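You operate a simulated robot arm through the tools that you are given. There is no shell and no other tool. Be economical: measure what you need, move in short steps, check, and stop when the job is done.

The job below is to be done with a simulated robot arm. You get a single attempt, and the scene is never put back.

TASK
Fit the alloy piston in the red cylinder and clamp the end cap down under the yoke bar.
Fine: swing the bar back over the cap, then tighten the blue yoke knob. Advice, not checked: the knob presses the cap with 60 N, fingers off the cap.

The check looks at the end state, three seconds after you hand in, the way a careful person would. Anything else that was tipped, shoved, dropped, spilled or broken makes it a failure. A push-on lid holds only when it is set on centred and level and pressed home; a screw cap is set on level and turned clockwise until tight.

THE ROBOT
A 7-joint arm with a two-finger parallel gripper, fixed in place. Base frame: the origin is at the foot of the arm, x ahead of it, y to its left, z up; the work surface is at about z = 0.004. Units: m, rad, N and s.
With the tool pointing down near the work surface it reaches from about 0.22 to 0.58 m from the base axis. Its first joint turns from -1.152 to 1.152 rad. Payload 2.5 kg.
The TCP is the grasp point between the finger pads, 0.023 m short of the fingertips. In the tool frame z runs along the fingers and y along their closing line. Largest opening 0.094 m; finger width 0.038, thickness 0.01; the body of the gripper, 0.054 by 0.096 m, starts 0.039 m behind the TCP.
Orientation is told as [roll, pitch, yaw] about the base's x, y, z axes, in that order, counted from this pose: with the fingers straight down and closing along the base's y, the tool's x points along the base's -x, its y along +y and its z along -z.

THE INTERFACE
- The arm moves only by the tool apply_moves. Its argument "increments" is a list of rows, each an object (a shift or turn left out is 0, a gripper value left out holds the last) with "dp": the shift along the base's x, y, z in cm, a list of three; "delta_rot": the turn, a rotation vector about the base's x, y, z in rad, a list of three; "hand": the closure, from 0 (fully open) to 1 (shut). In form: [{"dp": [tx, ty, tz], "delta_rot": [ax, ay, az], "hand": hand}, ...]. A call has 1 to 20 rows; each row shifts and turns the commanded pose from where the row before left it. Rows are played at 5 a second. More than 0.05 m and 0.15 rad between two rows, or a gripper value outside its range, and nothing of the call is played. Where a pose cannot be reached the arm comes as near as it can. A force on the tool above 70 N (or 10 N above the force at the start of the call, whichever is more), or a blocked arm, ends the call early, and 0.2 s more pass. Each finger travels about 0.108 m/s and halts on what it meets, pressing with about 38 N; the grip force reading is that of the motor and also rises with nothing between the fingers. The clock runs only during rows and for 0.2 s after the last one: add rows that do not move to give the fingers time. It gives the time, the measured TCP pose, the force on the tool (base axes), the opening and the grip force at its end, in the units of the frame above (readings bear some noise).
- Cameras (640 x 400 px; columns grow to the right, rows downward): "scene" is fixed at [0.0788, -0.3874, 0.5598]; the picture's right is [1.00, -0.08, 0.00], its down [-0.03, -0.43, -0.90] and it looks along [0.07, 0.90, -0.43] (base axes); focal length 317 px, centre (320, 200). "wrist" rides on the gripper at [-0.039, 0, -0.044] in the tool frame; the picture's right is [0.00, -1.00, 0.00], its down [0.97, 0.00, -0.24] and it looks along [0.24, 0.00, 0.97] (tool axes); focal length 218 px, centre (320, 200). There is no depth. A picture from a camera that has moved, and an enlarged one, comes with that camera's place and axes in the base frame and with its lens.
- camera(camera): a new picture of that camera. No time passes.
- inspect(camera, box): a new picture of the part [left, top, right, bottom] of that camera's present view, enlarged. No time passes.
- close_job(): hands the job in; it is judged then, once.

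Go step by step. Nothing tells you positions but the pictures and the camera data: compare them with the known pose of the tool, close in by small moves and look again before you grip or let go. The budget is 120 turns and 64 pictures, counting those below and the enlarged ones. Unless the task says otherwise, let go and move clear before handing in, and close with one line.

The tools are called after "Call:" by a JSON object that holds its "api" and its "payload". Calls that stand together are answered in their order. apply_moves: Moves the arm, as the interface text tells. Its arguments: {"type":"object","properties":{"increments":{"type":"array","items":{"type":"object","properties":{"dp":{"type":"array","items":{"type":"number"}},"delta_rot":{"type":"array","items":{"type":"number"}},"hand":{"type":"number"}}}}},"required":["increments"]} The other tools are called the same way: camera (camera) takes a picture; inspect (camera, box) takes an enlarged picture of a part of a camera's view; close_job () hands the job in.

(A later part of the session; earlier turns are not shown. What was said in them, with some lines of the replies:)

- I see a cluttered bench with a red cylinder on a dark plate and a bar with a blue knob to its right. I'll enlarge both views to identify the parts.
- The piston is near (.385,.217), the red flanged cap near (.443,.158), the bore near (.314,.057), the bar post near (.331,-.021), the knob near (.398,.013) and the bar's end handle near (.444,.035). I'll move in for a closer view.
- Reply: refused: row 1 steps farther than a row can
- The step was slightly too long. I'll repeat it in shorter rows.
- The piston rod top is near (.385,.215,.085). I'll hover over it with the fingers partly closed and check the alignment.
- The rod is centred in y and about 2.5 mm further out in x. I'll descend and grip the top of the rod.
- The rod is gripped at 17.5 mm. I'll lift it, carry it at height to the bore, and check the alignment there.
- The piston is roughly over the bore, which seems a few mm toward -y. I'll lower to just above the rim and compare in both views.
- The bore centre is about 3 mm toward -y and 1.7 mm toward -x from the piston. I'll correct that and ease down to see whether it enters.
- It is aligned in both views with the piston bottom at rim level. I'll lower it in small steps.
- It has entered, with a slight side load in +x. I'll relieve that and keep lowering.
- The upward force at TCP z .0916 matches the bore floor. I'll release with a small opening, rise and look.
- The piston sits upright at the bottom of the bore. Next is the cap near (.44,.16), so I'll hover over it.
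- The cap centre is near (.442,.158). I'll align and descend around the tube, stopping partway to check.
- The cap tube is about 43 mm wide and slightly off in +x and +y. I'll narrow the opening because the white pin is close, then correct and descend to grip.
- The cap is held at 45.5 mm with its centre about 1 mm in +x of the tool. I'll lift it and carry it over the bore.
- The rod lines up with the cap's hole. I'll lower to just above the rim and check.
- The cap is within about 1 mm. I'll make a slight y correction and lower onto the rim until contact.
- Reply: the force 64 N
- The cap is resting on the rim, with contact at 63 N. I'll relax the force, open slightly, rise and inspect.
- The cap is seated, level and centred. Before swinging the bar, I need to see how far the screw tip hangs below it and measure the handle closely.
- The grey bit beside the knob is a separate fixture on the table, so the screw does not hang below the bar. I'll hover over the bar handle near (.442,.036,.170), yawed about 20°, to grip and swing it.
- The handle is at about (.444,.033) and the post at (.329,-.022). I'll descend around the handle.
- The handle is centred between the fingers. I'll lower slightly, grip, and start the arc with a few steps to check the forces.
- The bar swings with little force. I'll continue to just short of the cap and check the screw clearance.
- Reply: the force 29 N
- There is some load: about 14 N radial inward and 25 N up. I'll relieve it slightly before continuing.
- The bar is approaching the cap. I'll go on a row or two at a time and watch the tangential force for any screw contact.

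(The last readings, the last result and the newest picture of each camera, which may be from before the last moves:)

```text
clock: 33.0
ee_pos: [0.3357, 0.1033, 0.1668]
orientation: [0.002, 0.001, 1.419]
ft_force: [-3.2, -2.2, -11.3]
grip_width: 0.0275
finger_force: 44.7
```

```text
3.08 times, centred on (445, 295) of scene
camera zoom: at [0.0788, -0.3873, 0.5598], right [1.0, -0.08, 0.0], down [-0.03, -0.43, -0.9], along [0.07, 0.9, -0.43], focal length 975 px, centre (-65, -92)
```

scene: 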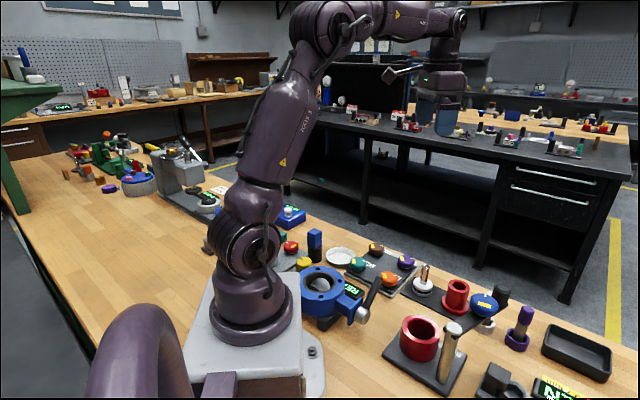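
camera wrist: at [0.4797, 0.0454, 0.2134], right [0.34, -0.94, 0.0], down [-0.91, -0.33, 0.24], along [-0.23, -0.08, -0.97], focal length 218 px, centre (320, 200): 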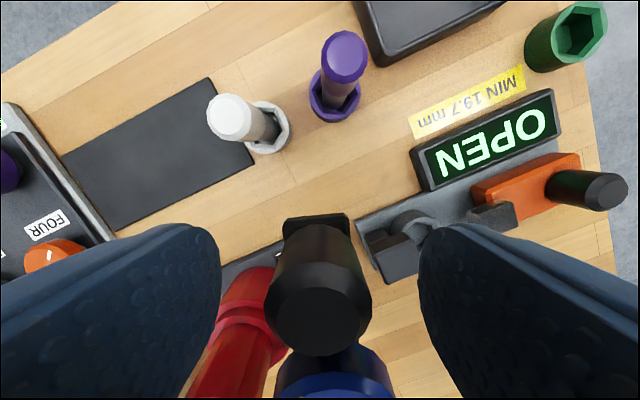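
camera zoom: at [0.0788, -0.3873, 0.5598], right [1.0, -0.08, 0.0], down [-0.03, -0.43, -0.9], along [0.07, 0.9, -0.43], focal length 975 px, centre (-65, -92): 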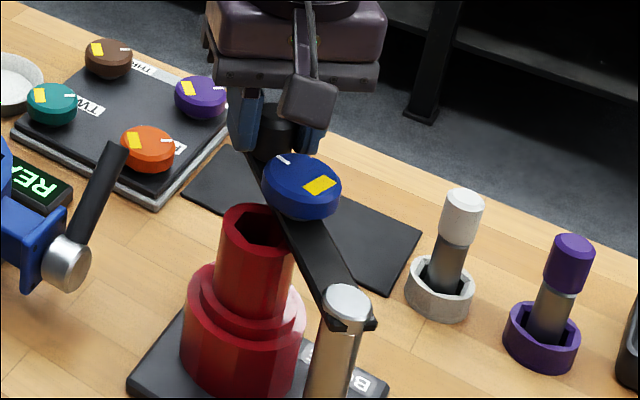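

The bar clears the cap. I'll continue the swing.

Call:
{"api": "apply_moves", "payload": {"increments": [{"dp": [-1.125, 0.013, -0.04], "delta_rot": [0, 0, 0.089]}, {"dp": [-1.12, -0.088, 0], "delta_rot": [0, 0, 0.089]}, {}]}}

Call:
{"api": "inspect", "payload": {"camera": "scene", "box": [380, 230, 510, 360]}}

Call:
{"api": "camera", "payload": {"camera": "wrist"}}

```text
clock: 33.8
ee_pos: [0.3123, 0.1026, 0.1667]
orientation: [0.0, 0.001, 1.596]
ft_force: [2.6, -8.0, -22.0]
grip_width: 0.0273
finger_force: 45.3
```

```text
3.08 times, centred on (445, 295) of scene
camera zoom: at [0.0788, -0.3873, 0.5598], right [1.0, -0.08, 0.0], down [-0.03, -0.43, -0.9], along [0.07, 0.9, -0.43], focal length 975 px, centre (-65, -92)
```

zoom: 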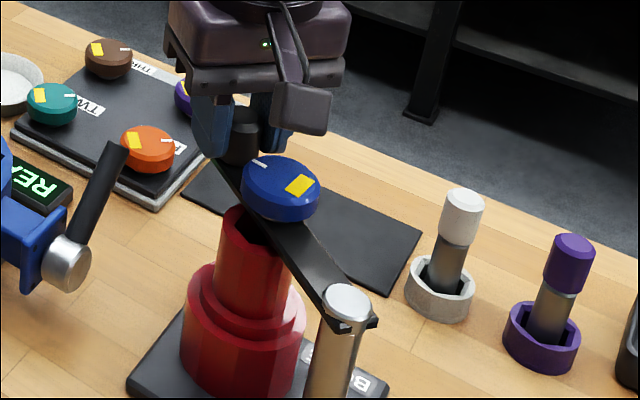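

```text
18 pictures are left
camera wrist: at [0.3111, 0.1408, 0.2096], right [1.0, 0.03, 0.0], down [0.03, -0.97, 0.24], along [0.01, -0.24, -0.97], focal length 218 px, centre (320, 200)
```

wrist: 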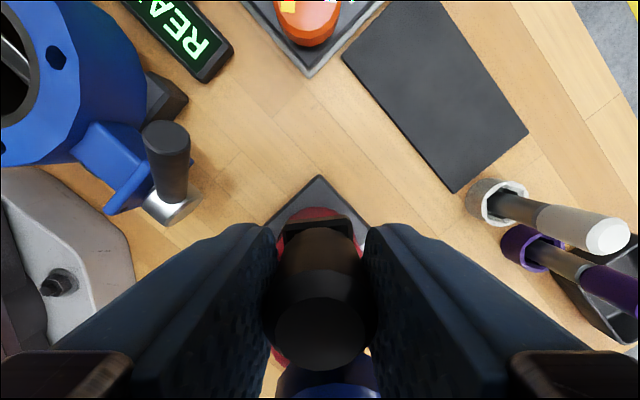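

About 4° of swing remain. I'll lower a touch to relieve the pull and finish.

Call:
{"api": "apply_moves", "payload": {"increments": [{"dp": [-0.92, -0.14, -0.1], "delta_rot": [0, 0, 0.073]}, {}, {}]}}

Call:
{"api": "inspect", "payload": {"camera": "scene", "box": [380, 230, 510, 360]}}

```text
clock: 34.6
ee_pos: [0.3042, 0.1007, 0.1662]
orientation: [-0.001, 0.002, 1.668]
ft_force: [-0.9, -17.8, 15.3]
grip_width: 0.0273
finger_force: 44.6
```

```text
3.08 times, centred on (445, 295) of scene
camera zoom: at [0.0787, -0.3874, 0.5598], right [1.0, -0.08, 0.0], down [-0.03, -0.43, -0.9], along [0.07, 0.9, -0.43], focal length 975 px, centre (-65, -92)
```

zoom: 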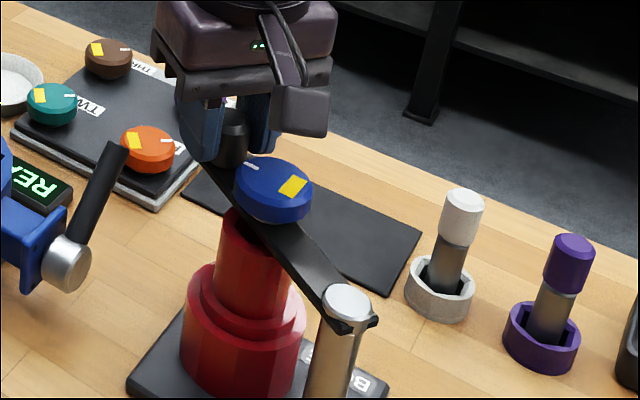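

The knob looks about 3 mm short of the cap axis, so I'll rotate roughly 2.3° more and relieve the radial load.

Call:
{"api": "apply_moves", "payload": {"increments": [{"dp": [-0.5, -0.22, 0.05], "delta_rot": [0, 0, 0.04]}, {}, {}]}}

```text
clock: 35.4
ee_pos: [0.2989, 0.0999, 0.1665]
orientation: [0.0, -0.002, 1.712]
ft_force: [10.3, 2.7, -25.3]
grip_width: 0.0274
finger_force: 44.6
```

I'll release the handle, rise and look at the knob over the cap.

Call:
{"api": "apply_moves", "payload": {"increments": [{"dp": [0, 0, -0.05], "hand": 0.5}, {"hand": 0.5}, {"dp": [0, 0, 2]}, {"dp": [0, 0, 3]}, {"dp": [0.8, -2.5, 1]}, {"dp": [0, -2, 0]}, {}]}}

Call:
{"api": "camera", "payload": {"camera": "wrist"}}

Call:
{"api": "inspect", "payload": {"camera": "scene", "box": [380, 230, 510, 360]}}

```text
clock: 37.0
ee_pos: [0.3048, 0.0542, 0.2263]
orientation: [0.0, 0.001, 1.709]
ft_force: [-0.2, -0.5, -1.1]
grip_width: 0.047
finger_force: 0.1
```

```text
16 pictures are left
camera wrist: at [0.3001, 0.0915, 0.2691], right [0.99, 0.14, 0.0], down [0.13, -0.96, 0.24], along [0.03, -0.24, -0.97], focal length 218 px, centre (320, 200)
```

wrist: 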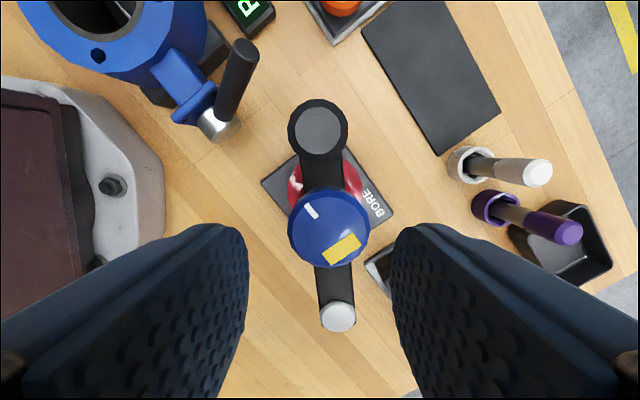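

```text
3.08 times, centred on (445, 295) of scene
camera zoom: at [0.0788, -0.3874, 0.5598], right [1.0, -0.08, 0.0], down [-0.03, -0.43, -0.9], along [0.07, 0.9, -0.43], focal length 975 px, centre (-65, -92)
```

zoom: 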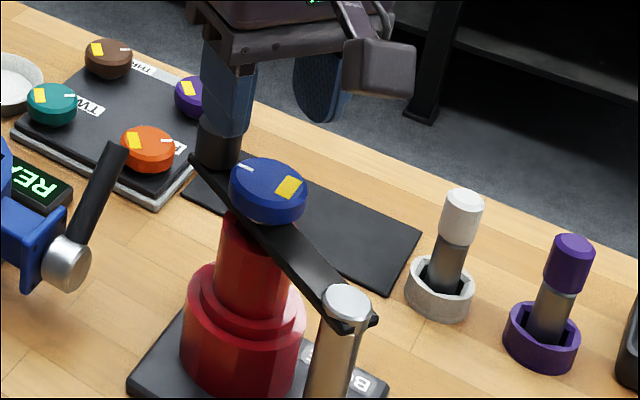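

The knob lines up over the cap in both views. I'll centre the gripper over the knob, turn to the start yaw for a clockwise stroke, and read the orientation to confirm the wrist reaches it.

Call:
{"api": "apply_moves", "payload": {"increments": [{"dp": [0.4, -0.35, 0], "delta_rot": [0, 0, 0.13], "hand": 0.42}, {"delta_rot": [0, 0, 0.13]}, {"delta_rot": [0, 0, 0.13]}, {"delta_rot": [0, 0, 0.13]}, {"delta_rot": [0, 0, 0.11]}, {}]}}

Call:
{"api": "camera", "payload": {"camera": "wrist"}}

```text
clock: 38.4
ee_pos: [0.3109, 0.0518, 0.2254]
orientation: [0.0, 0.001, 2.341]
ft_force: [0.8, 0.3, 0.2]
grip_width: 0.0547
finger_force: 0.0
```

```text
14 pictures are left
camera wrist: at [0.2834, 0.0775, 0.2688], right [0.72, 0.7, 0.0], down [0.68, -0.7, 0.24], along [0.17, -0.17, -0.97], focal length 218 px, centre (320, 200)
```

wrist: 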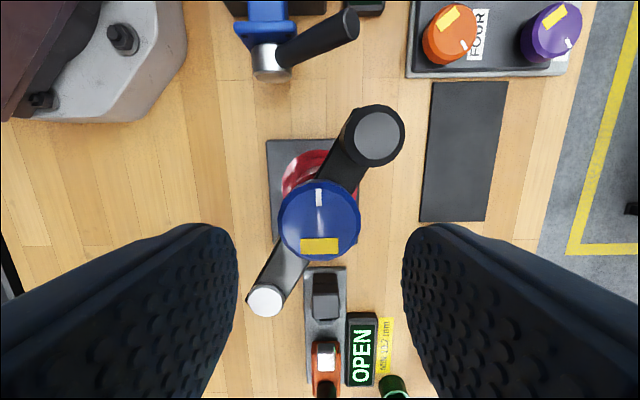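

The yaw is reachable and the knob is centred. I'll descend, grip the knob and make a first clockwise stroke.

Call:
{"api": "apply_moves", "payload": {"increments": [{"dp": [0, -0.1, -2]}, {"dp": [0, 0, -2]}, {"dp": [0, 0, -1.2]}, {"dp": [0, 0, -0.6]}, {}, {"hand": 0.75}, {"hand": 0.75}, {}]}}

Call:
{"api": "inspect", "payload": {"camera": "scene", "box": [380, 230, 510, 360]}}

```text
clock: 40.2
ee_pos: [0.3107, 0.0495, 0.1664]
orientation: [-0.001, -0.001, 2.339]
ft_force: [9.1, 6.4, -15.0]
grip_width: 0.0436
finger_force: 45.1
```

```text
3.08 times, centred on (445, 295) of scene
camera zoom: at [0.0788, -0.3873, 0.5598], right [1.0, -0.08, 0.0], down [-0.03, -0.43, -0.9], along [0.07, 0.9, -0.43], focal length 975 px, centre (-65, -92)
```

zoom: 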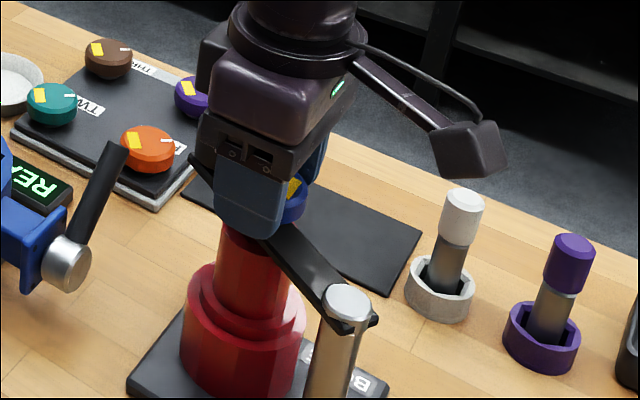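

It is gripped at 43.6 mm with a slight lateral load. I'll relieve that and stroke clockwise.

Call:
{"api": "apply_moves", "payload": {"increments": [{"dp": [0.06, 0.04, -0.03]}, {"delta_rot": [0, 0, -0.12]}, {"delta_rot": [0, 0, -0.14]}, {"delta_rot": [0, 0, -0.14]}, {"delta_rot": [0, 0, -0.14]}, {}]}}

Call:
{"api": "apply_moves", "payload": {"increments": [{"delta_rot": [0, 0, -0.14]}, {"delta_rot": [0, 0, -0.14]}, {"delta_rot": [0, 0, -0.14]}, {"delta_rot": [0, 0, -0.14]}, {"delta_rot": [0, 0, -0.14]}, {}]}}

Call:
{"api": "camera", "payload": {"camera": "wrist"}}

```text
clock: 41.6
ee_pos: [0.3111, 0.0499, 0.1661]
orientation: [0.001, -0.001, 1.799]
ft_force: [8.4, 11.6, -18.7]
grip_width: 0.0439
finger_force: 45.1
```

```text
clock: 43.0
ee_pos: [0.3114, 0.0498, 0.1675]
orientation: [-0.001, -0.003, 1.097]
ft_force: [13.4, 17.1, -33.8]
grip_width: 0.0438
finger_force: 44.7
```

```text
12 pictures are left
camera wrist: at [0.3286, 0.0835, 0.2104], right [0.89, -0.46, 0.0], down [-0.44, -0.86, 0.24], along [-0.11, -0.21, -0.97], focal length 218 px, centre (320, 200)
```

wrist: 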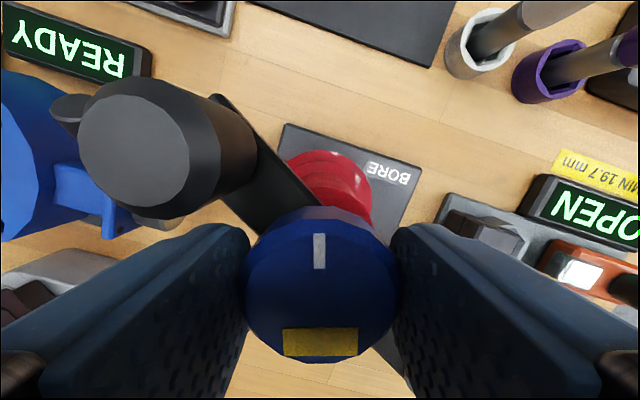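

The knob turned with the gripper and is descending. I'll open, turn back, regrip slightly lower and stroke again.

Call:
{"api": "apply_moves", "payload": {"increments": [{"hand": 0.43}, {"dp": [0.06, 0.08, -0.08]}, {"delta_rot": [0, 0, 0.14]}, {"delta_rot": [0, 0, 0.14]}, {"delta_rot": [0, 0, 0.14]}, {"delta_rot": [0, 0, 0.14]}, {"delta_rot": [0, 0, 0.14]}, {"delta_rot": [0, 0, 0.14]}, {"delta_rot": [0, 0, 0.14]}, {"delta_rot": [0, 0, 0.14]}, {"delta_rot": [0, 0, 0.14]}, {}, {"hand": 0.75}, {}, {}]}}

Call:
{"api": "apply_moves", "payload": {"increments": [{"delta_rot": [0, 0, -0.14]}, {"delta_rot": [0, 0, -0.14]}, {"delta_rot": [0, 0, -0.14]}, {"delta_rot": [0, 0, -0.14]}, {"delta_rot": [0, 0, -0.14]}, {"delta_rot": [0, 0, -0.14]}, {"delta_rot": [0, 0, -0.14]}, {"delta_rot": [0, 0, -0.14]}, {"delta_rot": [0, 0, -0.14]}, {}]}}

Call:
{"api": "camera", "payload": {"camera": "wrist"}}

```text
clock: 46.2
ee_pos: [0.3116, 0.0504, 0.1675]
orientation: [-0.001, -0.001, 2.359]
ft_force: [1.8, -2.4, -1.4]
grip_width: 0.0442
finger_force: 45.2
```

```text
clock: 48.4
ee_pos: [0.312, 0.0495, 0.1667]
orientation: [0.001, -0.001, 1.096]
ft_force: [1.2, -4.5, 1.1]
grip_width: 0.0443
finger_force: 45.2
```

```text
11 pictures are left
camera wrist: at [0.3294, 0.0837, 0.2098], right [0.89, -0.46, 0.0], down [-0.44, -0.86, 0.24], along [-0.11, -0.21, -0.97], focal length 218 px, centre (320, 200)
```

wrist: 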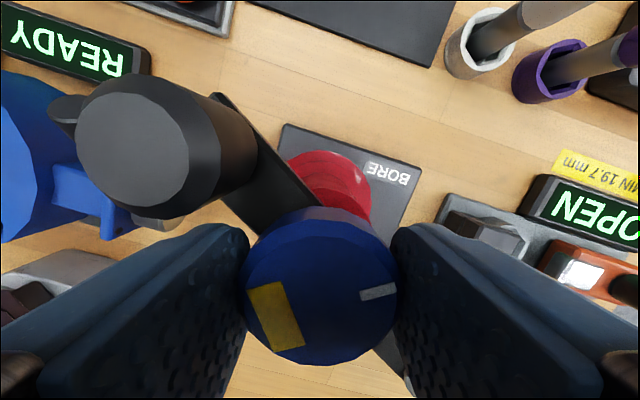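

A second stroke turned it about 75° further with no tightness yet. I'll continue ratcheting.

Call:
{"api": "apply_moves", "payload": {"increments": [{"hand": 0.43}, {}, {"delta_rot": [0, 0, 0.14]}, {"delta_rot": [0, 0, 0.14]}, {"delta_rot": [0, 0, 0.14]}, {"delta_rot": [0, 0, 0.14]}, {"delta_rot": [0, 0, 0.14]}, {"delta_rot": [0, 0, 0.14]}, {"delta_rot": [0, 0, 0.14]}, {"delta_rot": [0, 0, 0.14]}, {"delta_rot": [0, 0, 0.14]}, {}, {"hand": 0.75}, {}, {}]}}

Call:
{"api": "apply_moves", "payload": {"increments": [{"delta_rot": [0, 0, -0.14]}, {"delta_rot": [0, 0, -0.14]}, {"delta_rot": [0, 0, -0.14]}, {"delta_rot": [0, 0, -0.14]}, {"delta_rot": [0, 0, -0.14]}, {"delta_rot": [0, 0, -0.14]}, {"delta_rot": [0, 0, -0.14]}, {"delta_rot": [0, 0, -0.14]}, {"delta_rot": [0, 0, -0.14]}, {}]}}

Call:
{"api": "camera", "payload": {"camera": "wrist"}}

```text
clock: 51.6
ee_pos: [0.3116, 0.0498, 0.1662]
orientation: [0.0, 0.001, 2.358]
ft_force: [-0.5, -1.6, -0.5]
grip_width: 0.0443
finger_force: 45.4
```

```text
clock: 53.8
ee_pos: [0.312, 0.0506, 0.168]
orientation: [-0.004, -0.001, 1.097]
ft_force: [14.5, -1.2, 3.8]
grip_width: 0.0446
finger_force: 44.6
```

```text
10 pictures are left
camera wrist: at [0.3299, 0.0838, 0.2104], right [0.89, -0.46, 0.0], down [-0.44, -0.86, 0.24], along [-0.11, -0.21, -0.97], focal length 218 px, centre (320, 200)
```

wrist: 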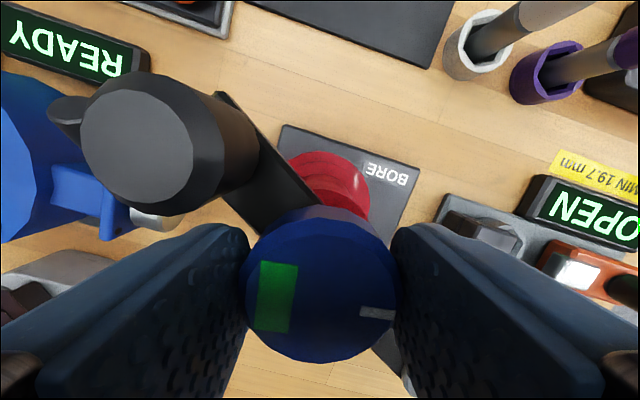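

The knob's patch turned green and the knob stopped turning with the fingers, so it is tight. I'll release, rise clear and verify.

Call:
{"api": "apply_moves", "payload": {"increments": [{"hand": 0.43}, {"hand": 0.43}, {"dp": [0, 0, 1.5]}, {"dp": [0, 0, 3]}, {"dp": [0, 0, 4]}, {"dp": [0, 0, 4]}, {"dp": [2, 3, 2]}, {"dp": [2, 3, 0]}, {}]}}

Call:
{"api": "camera", "payload": {"camera": "scene"}}

Call:
{"api": "inspect", "payload": {"camera": "scene", "box": [380, 250, 510, 380]}}

Call:
{"api": "camera", "payload": {"camera": "wrist"}}

```text
clock: 55.8
ee_pos: [0.353, 0.1113, 0.3126]
orientation: [0.0, 0.0, 1.101]
ft_force: [0.1, -0.3, 1.1]
grip_width: 0.0535
finger_force: 0.0
```

```text
9 pictures are left
```

scene: 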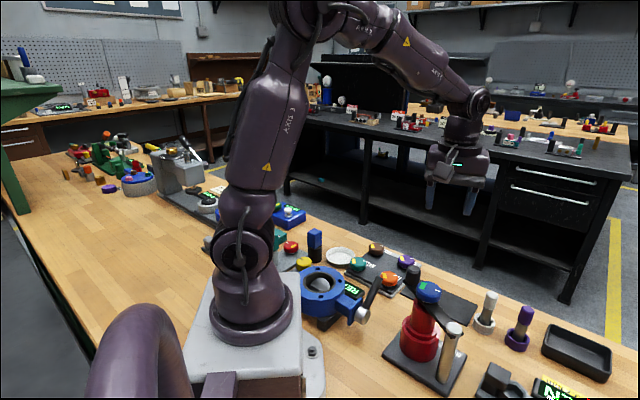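

```text
3.08 times, centred on (445, 315) of scene
camera zoom: at [0.0788, -0.3874, 0.5598], right [1.0, -0.08, 0.0], down [-0.03, -0.43, -0.9], along [0.07, 0.9, -0.43], focal length 975 px, centre (-65, -154)
```

zoom: 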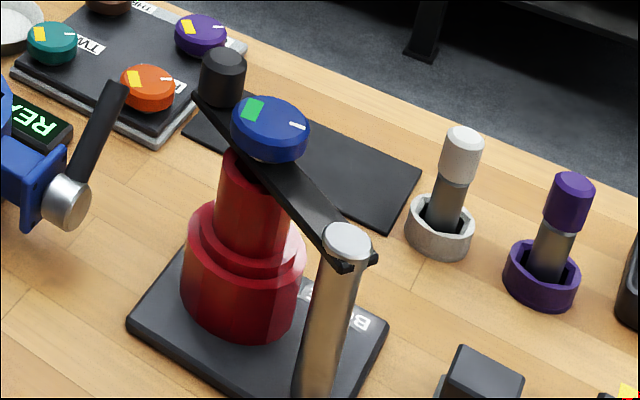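

```text
7 pictures are left
camera wrist: at [0.3694, 0.1459, 0.3555], right [0.89, -0.45, 0.0], down [-0.44, -0.86, 0.24], along [-0.11, -0.21, -0.97], focal length 218 px, centre (320, 200)
```

wrist: 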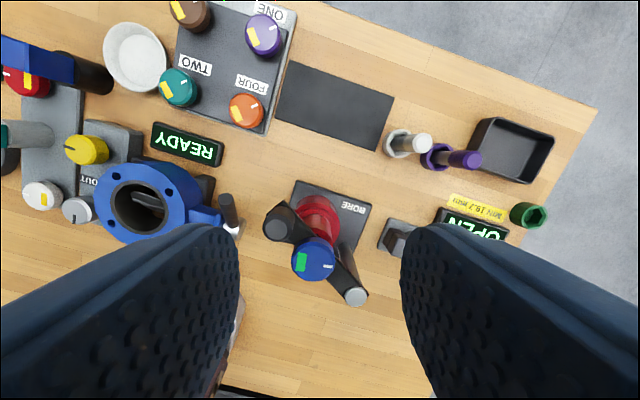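

The cap is seated level, the bar is over it, the knob's patch is green and nothing else has moved. The gripper is clear, so I'm handing in.

Call:
{"api": "close_job", "payload": {}}

```text
The job is handed in.
```

The alloy piston is in the red cylinder, and the end cap is clamped under the yoke bar with the blue knob turned tight. I couldn't read the 60 N knob force directly; I stopped when the knob's patch turned green and it stopped turning.
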